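You operate a simulated robot arm through the tools that you are given. There is no shell and no other tool. Be economical: measure what you need, move in short steps, check, and stop when the job is done.

You run a simulated robot arm. Do the job below in one go: nothing can be reset, and whatever is moved stays where it is left.

Task
Stack the green vent cap from the top of the press bench on top of the red vent cap.

It is judged by the outcome, as a careful person would: the job done as asked, and still so three seconds after it is handed in. It fails if anything else is knocked over, pushed out of place, dropped, spilled or broken. A push-on lid holds only when it is set on centred and level and pressed home; a screw cap is set on level and turned clockwise until tight.

Robot
A 6-joint arm with a two-finger parallel gripper, fixed in place. Base frame: the origin is at the foot of the arm, x ahead of it, y to its left, z up; the work surface is at about z = 0. Lengths are in m, angles in rad, forces in N, time in s.
With the tool pointing down near the work surface it reaches from about 0.14 to 0.58 m from the base axis. Its first joint turns from -1.152 to 1.152 rad. Payload 2.1 kg.
Tool frame: the origin (TCP) lies between the finger pads and is the grasp point; the fingertips stand 0.03 m ahead of it; z points along the fingers, y is the line along which they close. The gripper opens to 0.094 m. The fingers are 0.028 m wide and 0.01 m thick; the gripper's body (0.05 by 0.096 m) begins 0.055 m behind the TCP.
Orientation is told as [roll, pitch, yaw] about the base's x, y, z axes, in that order, counted from this pose: with the fingers straight down and closing along the base's y, the tool's x points along the base's -x, its y along +y and its z along -z.

Tools
- The arm moves only by the tool apply_moves. Its argument "plan" is a list that holds one entry, the list of rows, each a list of 7 numbers: the shift along the tool's x, y, z in m, then the turn, a rotation vector about the tool's x, y, z in rad, then the finger opening in m, from 0 to 0.094. In form: [[[dx, dy, dz, wx, wy, wz, fingers], ...]]. A call has 1 to 20 rows; each row is the pose to reach, as a shift and turn from the pose commanded when the call began, along the tool's axes at that moment. Rows are played at 5 a second. More than 0.05 m and 0.15 rad between two rows, or a gripper value outside its range, and nothing of the call is played. Where a pose cannot be reached the arm comes as near as it can. A force on the tool above 40 N (or 10 N above the force at the start of the call, whichever is more), or a blocked arm, ends the call early, and 0.2 s more pass. The fingers move at their own pace (about 0.072 m/s each) and stop on an object; they squeeze with about 31 N. The grip force told is the motor's: it shows also when the fingers shut on nothing. Time passes only in rows, and 0.2 s behind the last, so rows that repeat a pose let the fingers close. The reply holds the time, the measured pose of the TCP, the force on the tool along the base axes, the opening and the grip force, in the units named above and with some noise.
- Cameras (640 x 400 px; columns grow to the right, rows downward): "scene" is fixed at [0.0308, -0.3536, 0.4981]; the picture's right is [0.94, -0.33, 0.00], its down [-0.15, -0.41, -0.90] and it looks along [0.30, 0.85, -0.44] (base axes); focal length 352 px, centre (320, 200). "wrist" rides on the gripper at [-0.037, 0, -0.058] in the tool frame; the picture's right is [0.00, -1.00, 0.00], its down [0.97, 0.00, -0.24] and it looks along [0.24, 0.00, 0.97] (tool axes); focal length 218 px, centre (320, 200).
- get_image(camera): a new picture of that camera. The clock stands still meanwhile.
- point_at(camera, pixels): for up to 12 pixels [column, row] of the newest picture of that camera ("zoom" is the newest enlarged one), the place [x, y, z] in the base frame of the surface seen there, good to about 0.002 m. The clock stands still meanwhile.
- enlarge(camera, box): a new picture of the part [left, top, right, bottom] of that camera's present view, enlarged. The clock stands still meanwhile.
- sign_off(): hands the job in; it is judged then, once.

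Keep the steps short. Do not move on a guess: measure, check each grasp and each placing, and mend mistakes. In all there are 60 turns and 30 pictures (those below and enlarged ones count). Leave the gripper open and the arm clear of the work at the hand-in unless told otherwise, and finish with a single line.

The tools are called after "Emit:" by a JSON object that holds its "name" and its "arguments". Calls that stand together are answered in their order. apply_moves: Moves the arm, as the interface text tells. Its arguments: {"type":"object","properties":{"plan":{"type":"array","items":{"type":"array","items":{"type":"array","items":{"type":"number"}}}}},"required":["plan"]} The other tools are called the same way: get_image (camera) takes a picture; point_at (camera, pixels) gives the place of the surface under pixels of a picture; enlarge (camera, box) takes an enlarged picture of a part of a camera's view; sign_off () hands the job in.

At the start:

```text
time: 0.0
position: [0.2124, 0.2686, 0.3108]
ee_rot: [0.001, 0.0, -0.001]
ft_force: [-1.0, -0.2, -0.4]
finger_gap: 0.094
grip_force: 0.1
```

scene: 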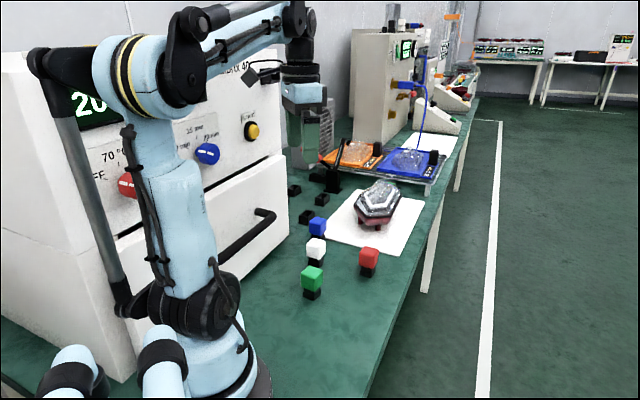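
wrist: 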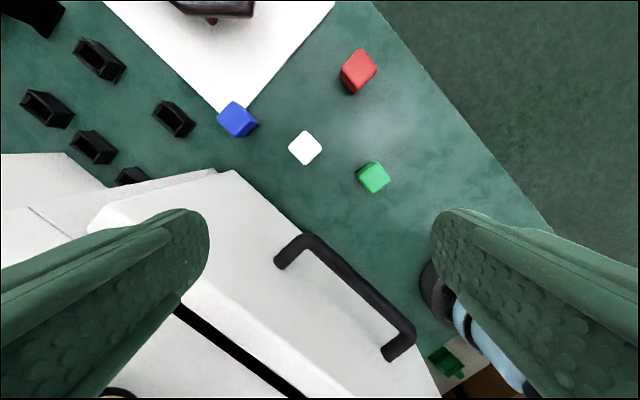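

I see a green cap near scene (312,280) and a red one near (369,260). There is another green item near wrist (448,360). I'll enlarge both areas.

Emit:
{"name": "enlarge", "arguments": {"camera": "scene", "box": [270, 170, 430, 310]}}

Emit:
{"name": "enlarge", "arguments": {"camera": "wrist", "box": [220, 30, 420, 210]}}

Emit:
{"name": "point_at", "arguments": {"camera": "scene", "pixels": [[312, 272], [313, 284], [312, 294], [369, 252], [370, 262], [369, 272], [317, 244], [318, 222], [340, 290], [376, 215]]}}

Emit:
{"name": "point_at", "arguments": {"camera": "wrist", "pixels": [[373, 175], [356, 68], [305, 147], [448, 360], [450, 380], [235, 117]]}}

```text
2.86 times, centred on (350, 240) of scene
```

zoom: 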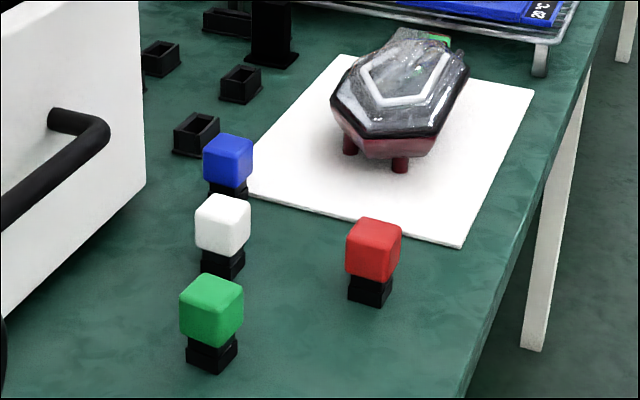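

```text
2.22 times, centred on (320, 120) of wrist
```

zoom: 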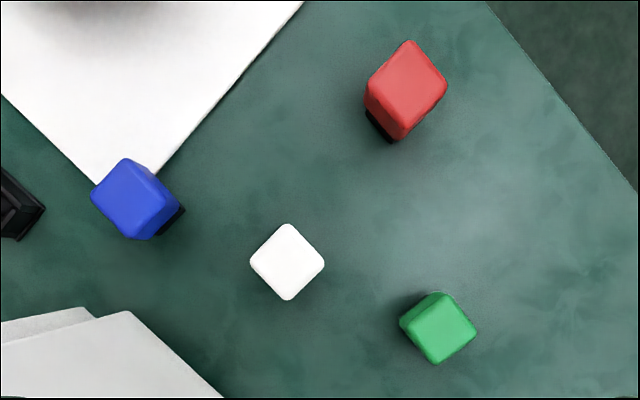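

```text
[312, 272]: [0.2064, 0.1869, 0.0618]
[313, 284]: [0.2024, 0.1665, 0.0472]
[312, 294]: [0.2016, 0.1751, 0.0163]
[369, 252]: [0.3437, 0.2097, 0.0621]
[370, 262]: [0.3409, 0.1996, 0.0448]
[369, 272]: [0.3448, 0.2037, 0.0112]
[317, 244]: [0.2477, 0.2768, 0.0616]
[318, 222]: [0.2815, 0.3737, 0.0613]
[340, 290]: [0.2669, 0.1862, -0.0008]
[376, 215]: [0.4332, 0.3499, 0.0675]
```

```text
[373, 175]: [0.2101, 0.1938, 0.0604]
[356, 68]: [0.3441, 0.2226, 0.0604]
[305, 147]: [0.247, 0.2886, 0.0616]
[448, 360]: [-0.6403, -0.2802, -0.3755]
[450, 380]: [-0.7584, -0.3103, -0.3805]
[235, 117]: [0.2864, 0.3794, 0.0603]
```

The green cap by the arm is an obvious candidate, but there's a green patch behind the grey part at about scene (391,183). I want to rule out a second green cap there or on the machine tops.

Emit:
{"name": "enlarge", "arguments": {"camera": "scene", "box": [345, 140, 455, 210]}}

Emit:
{"name": "point_at", "arguments": {"camera": "scene", "pixels": [[391, 183], [389, 183], [393, 185], [396, 200], [375, 200]]}}

Emit:
{"name": "enlarge", "arguments": {"camera": "scene", "box": [340, 0, 480, 110]}}

```text
5.71 times, centred on (400, 175) of scene
```

zoom: 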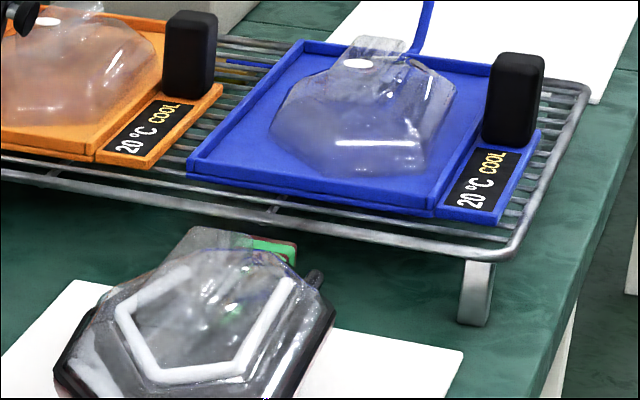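

```text
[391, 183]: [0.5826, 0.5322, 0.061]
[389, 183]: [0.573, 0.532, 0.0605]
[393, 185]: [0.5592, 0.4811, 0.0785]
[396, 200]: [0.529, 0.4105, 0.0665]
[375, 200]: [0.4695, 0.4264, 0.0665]
```

```text
3.64 times, centred on (410, 55) of scene
```

zoom: 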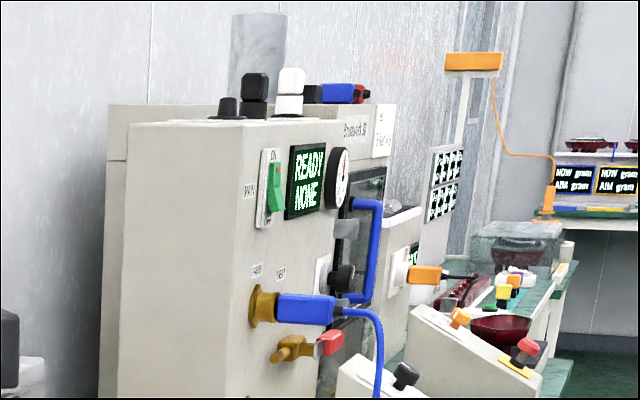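

The far green bit at about (0.58,0.53) is out of reach and attached to the part, so the target is the green cap near (0.206,0.18). Next I'll measure the outlines of both caps and the nearby oven handle and door from the wrist view.

Emit:
{"name": "enlarge", "arguments": {"camera": "wrist", "box": [320, 30, 420, 210]}}

Emit:
{"name": "point_at", "arguments": {"camera": "wrist", "pixels": [[300, 245], [340, 265], [405, 340], [235, 172], [260, 200], [215, 200], [330, 320], [400, 180], [300, 200], [405, 300]]}}

```text
2.22 times, centred on (370, 120) of wrist
```

zoom: 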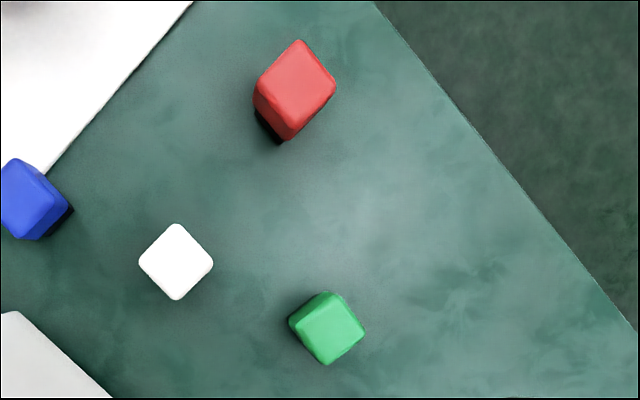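

```text
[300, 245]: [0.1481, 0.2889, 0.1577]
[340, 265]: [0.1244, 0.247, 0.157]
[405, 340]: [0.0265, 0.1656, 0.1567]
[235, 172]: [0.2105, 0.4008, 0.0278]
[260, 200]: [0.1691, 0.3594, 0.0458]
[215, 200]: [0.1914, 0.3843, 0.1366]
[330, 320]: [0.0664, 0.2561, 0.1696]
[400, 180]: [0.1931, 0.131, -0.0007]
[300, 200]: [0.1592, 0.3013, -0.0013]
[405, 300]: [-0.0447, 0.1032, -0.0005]
```

The oven handle is about 0.10 m from the green cap at z 0.157, so there is room. Next I'll measure the top-face edges of the green and red caps in this zoom.

Emit:
{"name": "point_at", "arguments": {"camera": "zoom", "pixels": [[332, 295], [361, 328], [328, 361], [299, 323], [330, 328], [300, 44], [333, 82], [297, 122], [263, 85], [298, 83]]}}

```text
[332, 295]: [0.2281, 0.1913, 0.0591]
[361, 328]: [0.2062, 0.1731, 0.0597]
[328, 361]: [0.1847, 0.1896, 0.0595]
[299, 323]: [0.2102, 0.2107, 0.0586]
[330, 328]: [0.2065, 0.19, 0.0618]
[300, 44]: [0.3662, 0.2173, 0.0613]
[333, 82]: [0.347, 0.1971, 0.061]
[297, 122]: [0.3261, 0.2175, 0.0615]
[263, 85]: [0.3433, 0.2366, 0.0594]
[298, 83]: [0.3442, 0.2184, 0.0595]
```

Green's top is centred near (0.207,0.191) and red's near (0.346,0.217). Both are about 0.030 m wide, turned about 45°, with tops at z≈0.061. I'll move above green, turning yaw to about -45° and lowering to z≈0.20 for a closer look.

Emit:
{"name": "apply_moves", "arguments": {"plan": [[[0.002, -0.03, 0, 0, 0, 0.13, 0.094], [0.004, -0.06, 0, 0, 0, 0.26, 0.094], [0.0054, -0.0776, 0.01, 0, 0, 0.39, 0.094], [0.0054, -0.0776, 0.04, 0, 0, 0.52, 0.094], [0.0054, -0.0776, 0.08, 0, 0, 0.65, 0.094], [0.0054, -0.0776, 0.11, 0, 0, 0.785, 0.094], [0.0054, -0.0776, 0.11, 0, 0, 0.785, 0.094]]]}}

Emit:
{"name": "get_image", "arguments": {"camera": "wrist"}}

```text
time: 1.6
position: [0.2081, 0.1909, 0.199]
ee_rot: [0.002, 0.0, -0.785]
ft_force: [-0.3, 0.0, 0.3]
finger_gap: 0.0939
grip_force: 0.1
```

```text
22 pictures are left
```

wrist: 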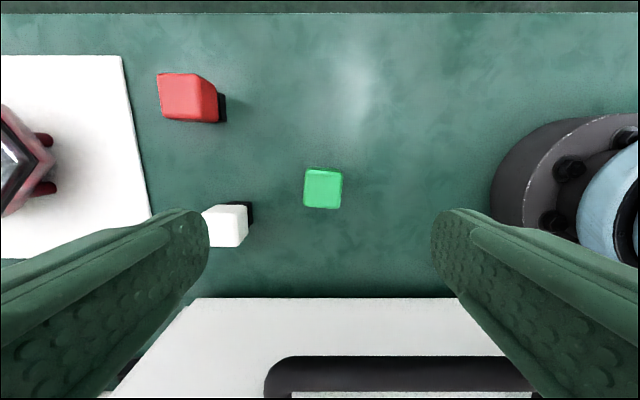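

Green sits between the fingers at (322,188), nearly aligned. I'll zoom in to measure its tilt and centre.

Emit:
{"name": "enlarge", "arguments": {"camera": "wrist", "box": [282, 163, 362, 213]}}

Emit:
{"name": "enlarge", "arguments": {"camera": "scene", "box": [285, 250, 349, 310]}}

```text
8.00 times, centred on (322, 188) of wrist
```

zoom: 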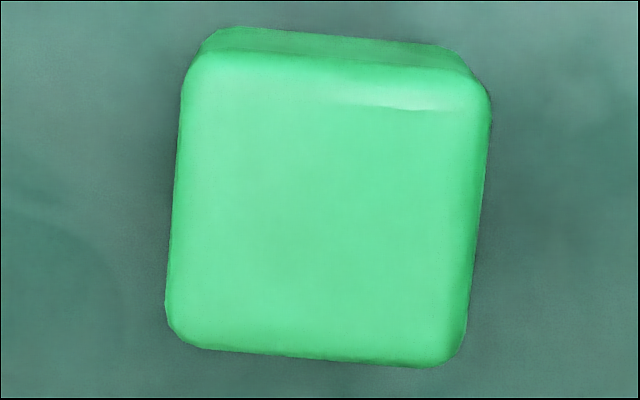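

```text
6.67 times, centred on (317, 280) of scene
```

zoom: 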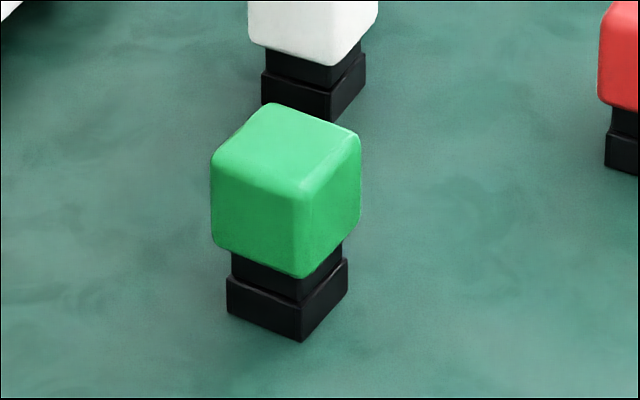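

The green head sits on a narrower black neck above a wider black base. It's turned about +0.095 rad about tool z. I'll measure the heights of head bottom, neck and base.

Emit:
{"name": "point_at", "arguments": {"camera": "zoom", "pixels": [[290, 150], [260, 262], [300, 272], [298, 290], [298, 305], [298, 335], [330, 245], [320, 310], [265, 295], [268, 325]]}}

Emit:
{"name": "point_at", "arguments": {"camera": "wrist", "pixels": [[323, 190], [305, 190], [341, 190], [323, 174], [323, 206]]}}

```text
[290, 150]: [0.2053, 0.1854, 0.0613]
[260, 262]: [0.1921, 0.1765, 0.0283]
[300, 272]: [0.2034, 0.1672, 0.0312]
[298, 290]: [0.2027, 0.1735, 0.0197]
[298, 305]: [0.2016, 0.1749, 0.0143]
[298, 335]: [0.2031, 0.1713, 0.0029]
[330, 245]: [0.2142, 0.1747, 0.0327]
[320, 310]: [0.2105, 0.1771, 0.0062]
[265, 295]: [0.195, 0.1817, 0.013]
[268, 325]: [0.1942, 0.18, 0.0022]
```

```text
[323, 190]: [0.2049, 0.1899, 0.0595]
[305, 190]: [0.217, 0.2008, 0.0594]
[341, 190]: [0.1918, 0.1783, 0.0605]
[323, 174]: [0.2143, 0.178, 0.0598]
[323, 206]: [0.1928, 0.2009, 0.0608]
```

The head spans z 0.03–0.061 and is centred near (0.204,0.1895). I'll turn 0.095, narrow the fingers to 0.07, lower in steps to z≈0.053 and then close.

Emit:
{"name": "apply_moves", "arguments": {"plan": [[[0.0015, -0.0035, 0.0, 0, 0, 0.095, 0.07], [0.0015, -0.0035, 0.04, 0, 0, 0.095, 0.07], [0.0015, -0.0035, 0.08, 0, 0, 0.095, 0.07], [0.0015, -0.0035, 0.11, 0, 0, 0.095, 0.07], [0.0015, -0.0035, 0.13, 0, 0, 0.095, 0.07], [0.0015, -0.0035, 0.146, 0, 0, 0.095, 0.07], [0.0015, -0.0035, 0.146, 0, 0, 0.095, 0.07]]]}}

Emit:
{"name": "get_image", "arguments": {"camera": "wrist"}}

```text
time: 3.2
position: [0.2047, 0.1894, 0.0545]
ee_rot: [0.002, 0.0, -0.879]
ft_force: [0.6, -0.2, 0.4]
finger_gap: 0.07
grip_force: 0.0
```

```text
19 pictures are left
```

wrist: 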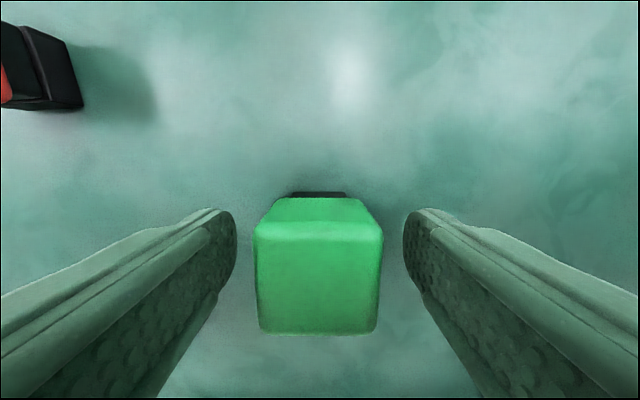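

The cap is centred and square between the fingers, so I'll close.

Emit:
{"name": "apply_moves", "arguments": {"plan": [[[0, 0, 0, 0, 0, 0, 0.05], [0, 0, 0, 0, 0, 0, 0.03], [0, 0, 0, 0, 0, 0, 0.015], [0, 0, 0, 0, 0, 0, 0.015], [0, 0, 0, 0, 0, 0, 0.015]]]}}

```text
time: 4.4
position: [0.2043, 0.1913, 0.055]
ee_rot: [0.002, -0.001, -0.879]
ft_force: [0.5, 0.6, 0.3]
finger_gap: 0.0394
grip_force: 30.5
```

The fingers hold at a 0.039 m gap with 30 N. I'll lift gently by 0.03 and look at what came up.

Emit:
{"name": "apply_moves", "arguments": {"plan": [[[0, 0, -0.005, 0, 0, 0, 0.015], [0, 0, -0.012, 0, 0, 0, 0.015], [0, 0, -0.02, 0, 0, 0, 0.015], [0, 0, -0.03, 0, 0, 0, 0.015], [0, 0, -0.03, 0, 0, 0, 0.015]]]}}

Emit:
{"name": "enlarge", "arguments": {"camera": "scene", "box": [272, 220, 400, 310]}}

```text
time: 5.6
position: [0.205, 0.19, 0.0852]
ee_rot: [0.002, 0.003, -0.878]
ft_force: [0.0, 0.8, -0.1]
finger_gap: 0.0395
grip_force: 31.3
```

```text
4.44 times, centred on (336, 265) of scene
```

zoom: 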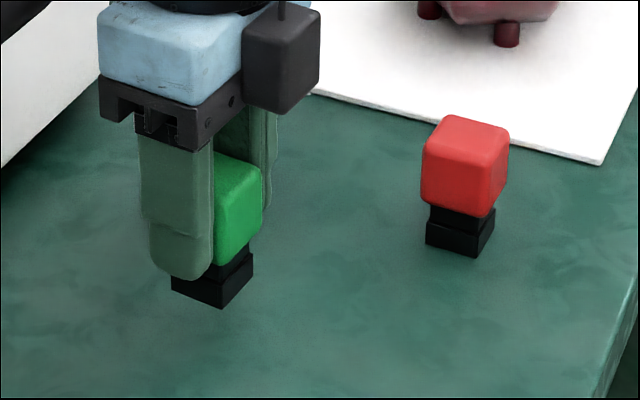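

The black base seems to have come up with the head. I'll confirm by measuring.

Emit:
{"name": "point_at", "arguments": {"camera": "zoom", "pixels": [[222, 304], [222, 290], [240, 285], [235, 258], [240, 185], [465, 130], [444, 120], [505, 135], [485, 148], [425, 150]]}}

Emit:
{"name": "get_image", "arguments": {"camera": "wrist"}}

```text
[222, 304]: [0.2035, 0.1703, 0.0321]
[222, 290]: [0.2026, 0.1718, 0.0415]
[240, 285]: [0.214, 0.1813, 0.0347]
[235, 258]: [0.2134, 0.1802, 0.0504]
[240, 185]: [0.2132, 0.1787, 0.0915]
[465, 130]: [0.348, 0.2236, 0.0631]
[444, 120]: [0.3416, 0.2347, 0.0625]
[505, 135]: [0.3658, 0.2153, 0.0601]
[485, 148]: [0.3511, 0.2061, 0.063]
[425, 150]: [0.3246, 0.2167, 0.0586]
```

```text
17 pictures are left
```

wrist: 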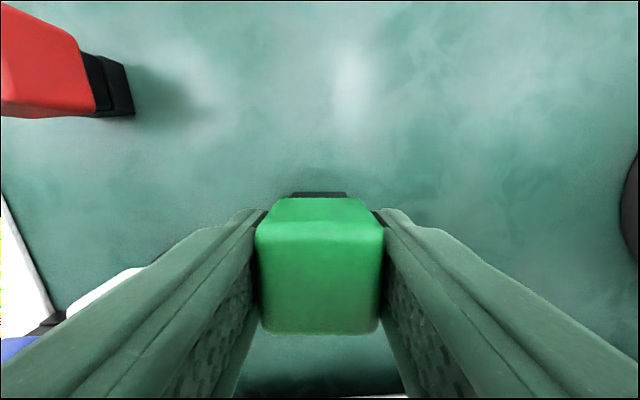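

The whole piece (about 0.0615 tall) lifted with its bottom 0.0545 below the TCP. I'll raise to z≈0.17 and look at red again for a careful centre.

Emit:
{"name": "apply_moves", "arguments": {"plan": [[[0, 0, -0.03, 0, 0, 0, 0.015], [0, 0, -0.06, 0, 0, 0, 0.015], [0, 0, -0.085, 0, 0, 0, 0.015], [0, 0, -0.085, 0, 0, 0, 0.015]]]}}

Emit:
{"name": "get_image", "arguments": {"camera": "wrist"}}

```text
time: 6.6
position: [0.2056, 0.1904, 0.1715]
ee_rot: [0.002, 0.002, -0.88]
ft_force: [-0.1, -0.3, -0.9]
finger_gap: 0.0394
grip_force: 30.8
```

```text
16 pictures are left
```

wrist: 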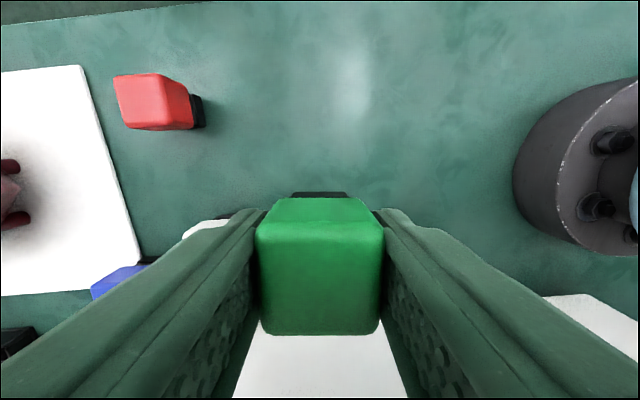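

Red is clear at (155,102). I'll move 0.126 along tool y so red lies straight ahead of the held cap, which gives a better measurement.

Emit:
{"name": "apply_moves", "arguments": {"plan": [[[0, 0.03, 0, 0, 0, 0, 0.015], [0, 0.06, 0, 0, 0, 0, 0.015], [0, 0.09, 0, 0, 0, 0, 0.015], [0, 0.115, 0, 0, 0, 0, 0.015], [0, 0.126, 0, 0, 0, 0, 0.015], [0, 0.126, 0, 0, 0, 0, 0.015]]]}}

Emit:
{"name": "enlarge", "arguments": {"camera": "wrist", "box": [280, 75, 360, 125]}}

Emit:
{"name": "get_image", "arguments": {"camera": "wrist"}}

```text
time: 8.0
position: [0.302, 0.2701, 0.1704]
ee_rot: [0.002, 0.0, -0.879]
ft_force: [0.7, 0.5, -0.1]
finger_gap: 0.0395
grip_force: 30.9
```

```text
8.00 times, centred on (320, 100) of wrist
```

zoom: 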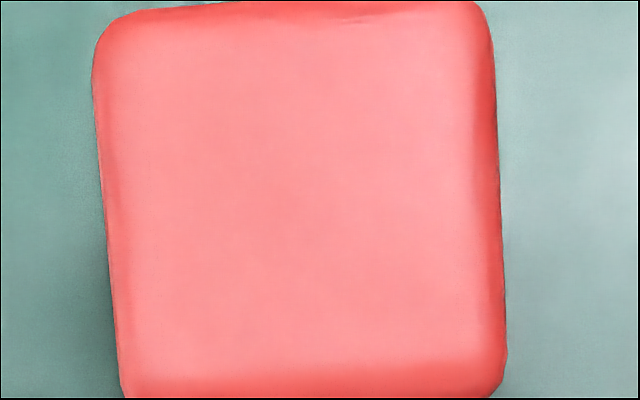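

```text
14 pictures are left
```

wrist: 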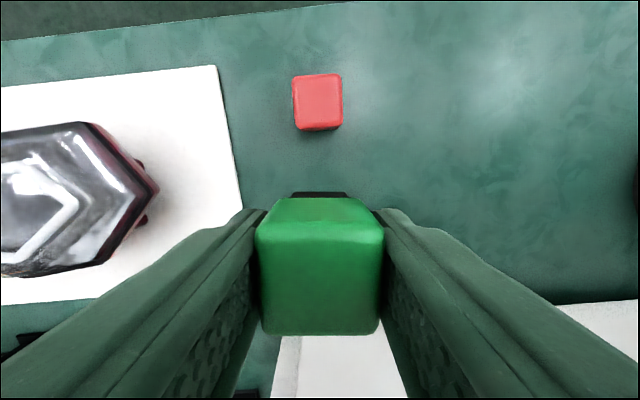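

Emit:
{"name": "point_at", "arguments": {"camera": "zoom", "pixels": [[115, 190], [490, 190], [300, 15], [305, 350], [302, 188], [130, 30], [470, 25], [150, 355], [485, 340]]}}

Emit:
{"name": "point_at", "arguments": {"camera": "wrist", "pixels": [[295, 101], [341, 101], [317, 77], [318, 125], [318, 101], [320, 265], [260, 265], [380, 265], [320, 230], [320, 320]]}}

```text
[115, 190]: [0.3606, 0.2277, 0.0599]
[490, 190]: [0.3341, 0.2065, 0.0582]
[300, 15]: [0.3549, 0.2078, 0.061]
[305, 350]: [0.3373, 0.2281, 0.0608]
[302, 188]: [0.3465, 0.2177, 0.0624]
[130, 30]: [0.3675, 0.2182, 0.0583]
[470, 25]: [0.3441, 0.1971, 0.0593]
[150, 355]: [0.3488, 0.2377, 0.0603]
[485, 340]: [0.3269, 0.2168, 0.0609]
```

```text
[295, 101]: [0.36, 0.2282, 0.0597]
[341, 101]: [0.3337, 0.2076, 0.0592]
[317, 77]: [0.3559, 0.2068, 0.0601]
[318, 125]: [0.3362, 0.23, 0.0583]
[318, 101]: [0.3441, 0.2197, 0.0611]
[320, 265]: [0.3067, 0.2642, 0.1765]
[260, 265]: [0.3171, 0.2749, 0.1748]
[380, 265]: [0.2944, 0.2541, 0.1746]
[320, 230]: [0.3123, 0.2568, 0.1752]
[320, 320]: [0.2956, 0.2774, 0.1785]
```

Red's top centre is about (0.3465,0.2177), z 0.061. I'll check where the held cap's centre sits relative to the TCP.

Emit:
{"name": "enlarge", "arguments": {"camera": "wrist", "box": [240, 185, 400, 345]}}

Emit:
{"name": "point_at", "arguments": {"camera": "wrist", "pixels": [[320, 226], [320, 330], [275, 226], [275, 330], [365, 226], [365, 330], [300, 278], [340, 278], [320, 278], [262, 278], [377, 278]]}}

```text
2.50 times, centred on (320, 265) of wrist
```

zoom: 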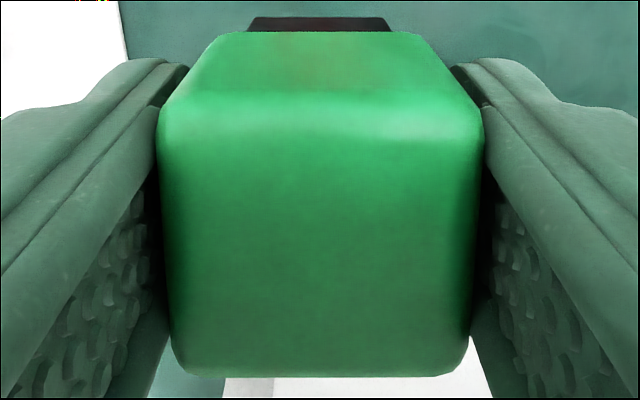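

```text
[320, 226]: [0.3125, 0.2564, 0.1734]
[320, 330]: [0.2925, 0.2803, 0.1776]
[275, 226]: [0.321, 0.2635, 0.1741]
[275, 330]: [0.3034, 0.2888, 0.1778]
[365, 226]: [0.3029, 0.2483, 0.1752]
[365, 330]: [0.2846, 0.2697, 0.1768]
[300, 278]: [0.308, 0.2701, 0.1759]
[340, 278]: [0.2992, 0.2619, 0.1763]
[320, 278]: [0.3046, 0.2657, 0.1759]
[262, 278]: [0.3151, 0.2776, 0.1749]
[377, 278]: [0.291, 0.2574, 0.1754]
```

The held cap's centre is about (0.303,0.268), so the shift to red is (0.044,-0.051), or tool (-0.067,+0.0014), with a -0.05 rad turn to match red. I'll move over at this height and check.

Emit:
{"name": "apply_moves", "arguments": {"plan": [[[-0.02, 0.0005, 0, 0, 0, -0.015, 0.015], [-0.04, 0.001, 0, 0, 0, -0.03, 0.015], [-0.058, 0.0014, 0, 0, 0, -0.05, 0.015], [-0.0673, 0.0014, 0, 0, 0, -0.05, 0.015], [-0.0673, 0.0014, 0, 0, 0, -0.05, 0.015]]]}}

Emit:
{"name": "enlarge", "arguments": {"camera": "scene", "box": [310, 180, 430, 290]}}

```text
time: 9.2
position: [0.3455, 0.2191, 0.1699]
ee_rot: [0.001, -0.001, -0.828]
ft_force: [0.0, -0.1, -1.2]
finger_gap: 0.0395
grip_force: 30.7
```

```text
3.64 times, centred on (370, 235) of scene
```

zoom: 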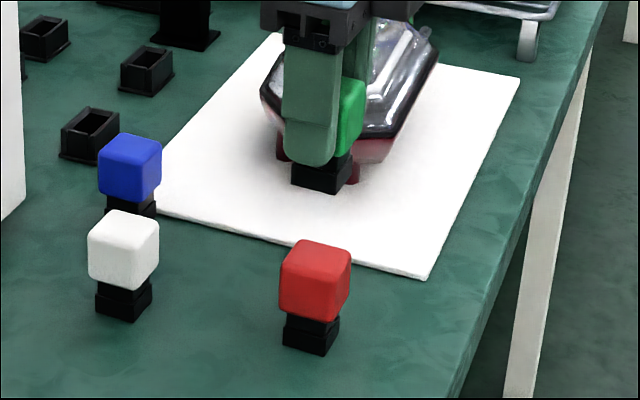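

The cap hangs level over red. Contact is expected at TCP z≈0.116, so I'll lower to about 0.122 and check alignment.

Emit:
{"name": "apply_moves", "arguments": {"plan": [[[0, 0, 0.02, 0, 0, 0, 0.015], [0, 0, 0.036, 0, 0, 0, 0.015], [0, 0, 0.048, 0, 0, 0, 0.015], [0, 0, 0.048, 0, 0, 0, 0.015]]]}}

Emit:
{"name": "enlarge", "arguments": {"camera": "scene", "box": [330, 200, 410, 280]}}

Emit:
{"name": "get_image", "arguments": {"camera": "wrist"}}

```text
time: 10.2
position: [0.3445, 0.2202, 0.1221]
ee_rot: [0.003, 0.001, -0.829]
ft_force: [0.3, -0.1, -1.5]
finger_gap: 0.0396
grip_force: 30.6
```

```text
5.00 times, centred on (370, 240) of scene
```

zoom: 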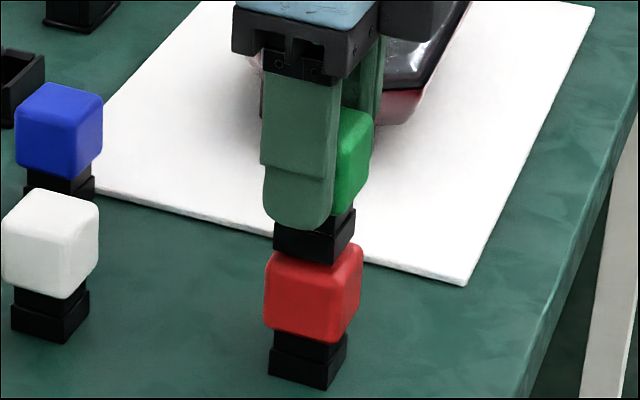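

```text
10 pictures are left
```

wrist: 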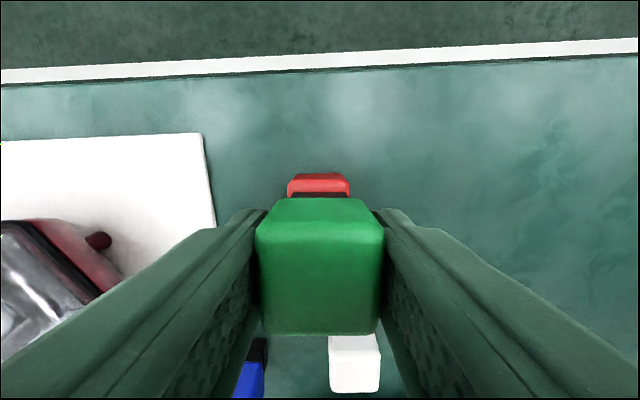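

Lateral alignment is good: red spans columns 288–351, centred on green's column. I'll check the fore-aft overlap by measuring the black base's faces against red's.

Emit:
{"name": "point_at", "arguments": {"camera": "zoom", "pixels": [[345, 242], [351, 234], [338, 250], [348, 290], [338, 300], [358, 275], [300, 245], [290, 305], [345, 252], [320, 265], [352, 165]]}}

Emit:
{"name": "point_at", "arguments": {"camera": "wrist", "pixels": [[319, 178], [319, 188], [319, 195], [319, 208], [319, 278]]}}

```text
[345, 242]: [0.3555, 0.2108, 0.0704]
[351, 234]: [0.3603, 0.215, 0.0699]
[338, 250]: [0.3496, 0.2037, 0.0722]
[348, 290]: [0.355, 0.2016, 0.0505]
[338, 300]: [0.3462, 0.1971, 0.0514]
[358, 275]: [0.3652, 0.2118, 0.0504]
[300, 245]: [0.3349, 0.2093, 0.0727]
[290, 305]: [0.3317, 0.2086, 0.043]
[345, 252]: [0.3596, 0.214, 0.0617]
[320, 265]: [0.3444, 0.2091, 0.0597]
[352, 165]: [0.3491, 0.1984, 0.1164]
```

```text
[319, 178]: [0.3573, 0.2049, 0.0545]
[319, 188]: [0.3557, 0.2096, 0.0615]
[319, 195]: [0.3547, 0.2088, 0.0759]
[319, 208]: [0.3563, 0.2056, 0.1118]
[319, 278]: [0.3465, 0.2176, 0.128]
```

Front faces match within about 1 mm and the base sits 3–5 mm inside red's edges all round. I'll lower in fine steps until touch.

Emit:
{"name": "apply_moves", "arguments": {"plan": [[[0, 0, 0.002, 0, 0, 0, 0.015], [0, 0, 0.0035, 0, 0, 0, 0.015], [0, 0, 0.0045, 0, 0, 0, 0.015], [0, 0, 0.0055, 0, 0, 0, 0.015], [0, 0, 0.0055, 0, 0, 0, 0.015]]]}}

Emit:
{"name": "enlarge", "arguments": {"camera": "scene", "box": [340, 220, 400, 280]}}

```text
time: 11.4
position: [0.3457, 0.2185, 0.1175]
ee_rot: [0.001, 0.0, -0.828]
ft_force: [0.1, -0.4, 6.5]
finger_gap: 0.0395
grip_force: 31.8
```

```text
6.67 times, centred on (370, 250) of scene
```

zoom: 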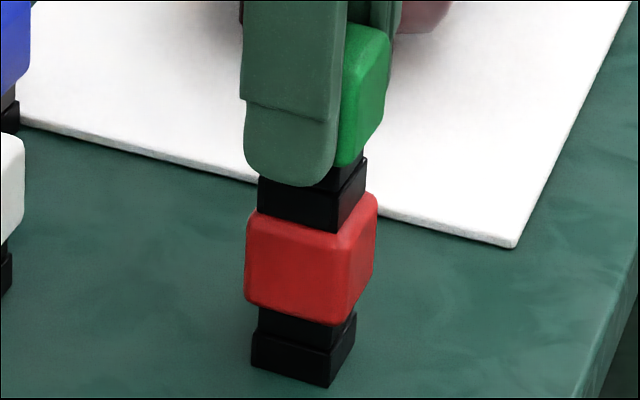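

It's touching, with 6.5 N and the base seated on red's top. I'll open the fingers gradually in place.

Emit:
{"name": "apply_moves", "arguments": {"plan": [[[0, 0, 0, 0, 0, 0, 0.038], [0, 0, 0, 0, 0, 0, 0.042], [0, 0, 0, 0, 0, 0, 0.048], [0, 0, 0, 0, 0, 0, 0.056], [0, 0, 0, 0, 0, 0, 0.065], [0, 0, 0, 0, 0, 0, 0.065]]]}}

Emit:
{"name": "get_image", "arguments": {"camera": "wrist"}}

Emit:
{"name": "enlarge", "arguments": {"camera": "scene", "box": [340, 210, 400, 280]}}

```text
time: 12.8
position: [0.345, 0.2203, 0.1163]
ee_rot: [0.005, 0.001, -0.83]
ft_force: [0.8, -0.3, 0.2]
finger_gap: 0.0652
grip_force: 0.1
```

```text
8 pictures are left
```

wrist: 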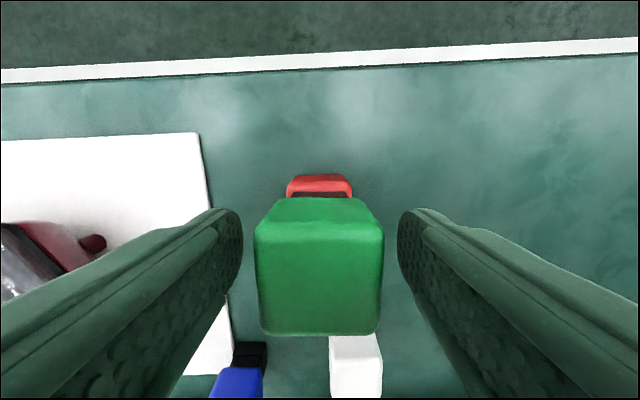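

```text
5.71 times, centred on (370, 245) of scene
```

zoom: 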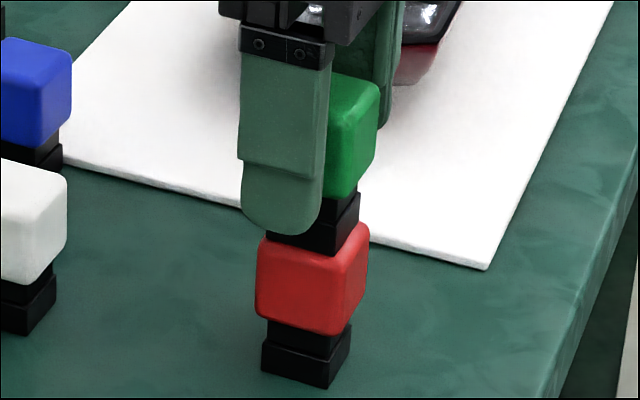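

The stack stands by itself and the fingers are clear on both sides. I'll withdraw straight up to z≈0.26, then check.

Emit:
{"name": "apply_moves", "arguments": {"plan": [[[0, 0, -0.01, 0, 0, 0, 0.065], [0, 0, -0.03, 0, 0, 0, 0.065], [0, 0, -0.06, 0, 0, 0, 0.065], [0, 0, -0.1, 0, 0, 0, 0.08], [0, 0, -0.145, 0, 0, 0, 0.094], [0, 0, -0.145, 0, 0, 0, 0.094], [0, 0, -0.145, 0, 0, 0, 0.094]]]}}

Emit:
{"name": "enlarge", "arguments": {"camera": "scene", "box": [270, 170, 430, 300]}}

Emit:
{"name": "get_image", "arguments": {"camera": "wrist"}}

```text
time: 14.4
position: [0.3453, 0.2185, 0.2612]
ee_rot: [0.001, 0.001, -0.828]
ft_force: [0.2, 0.2, 0.0]
finger_gap: 0.0939
grip_force: 0.1
```

```text
3.08 times, centred on (350, 235) of scene
```

zoom: 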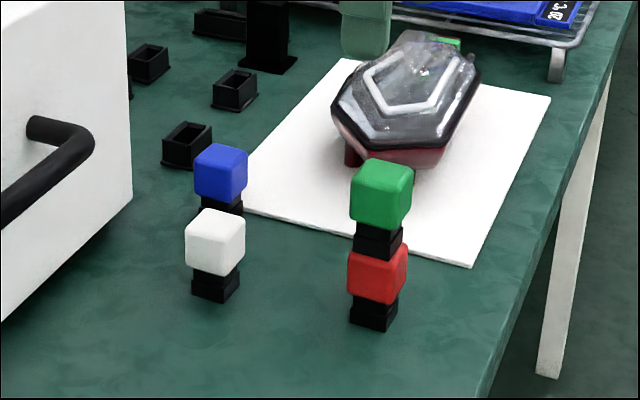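

```text
5 pictures are left
```

wrist: 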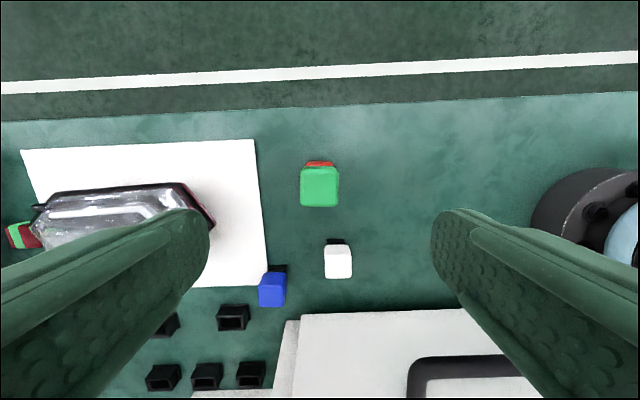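

The stack is upright and centred, nothing else has moved, and the gripper is open and clear. I'll hand it in.

Emit:
{"name": "sign_off", "arguments": {}}

```text
The job is handed in.
```

The green vent cap is stacked centred and upright on the red vent cap, with the gripper open and clear and nothing else disturbed.
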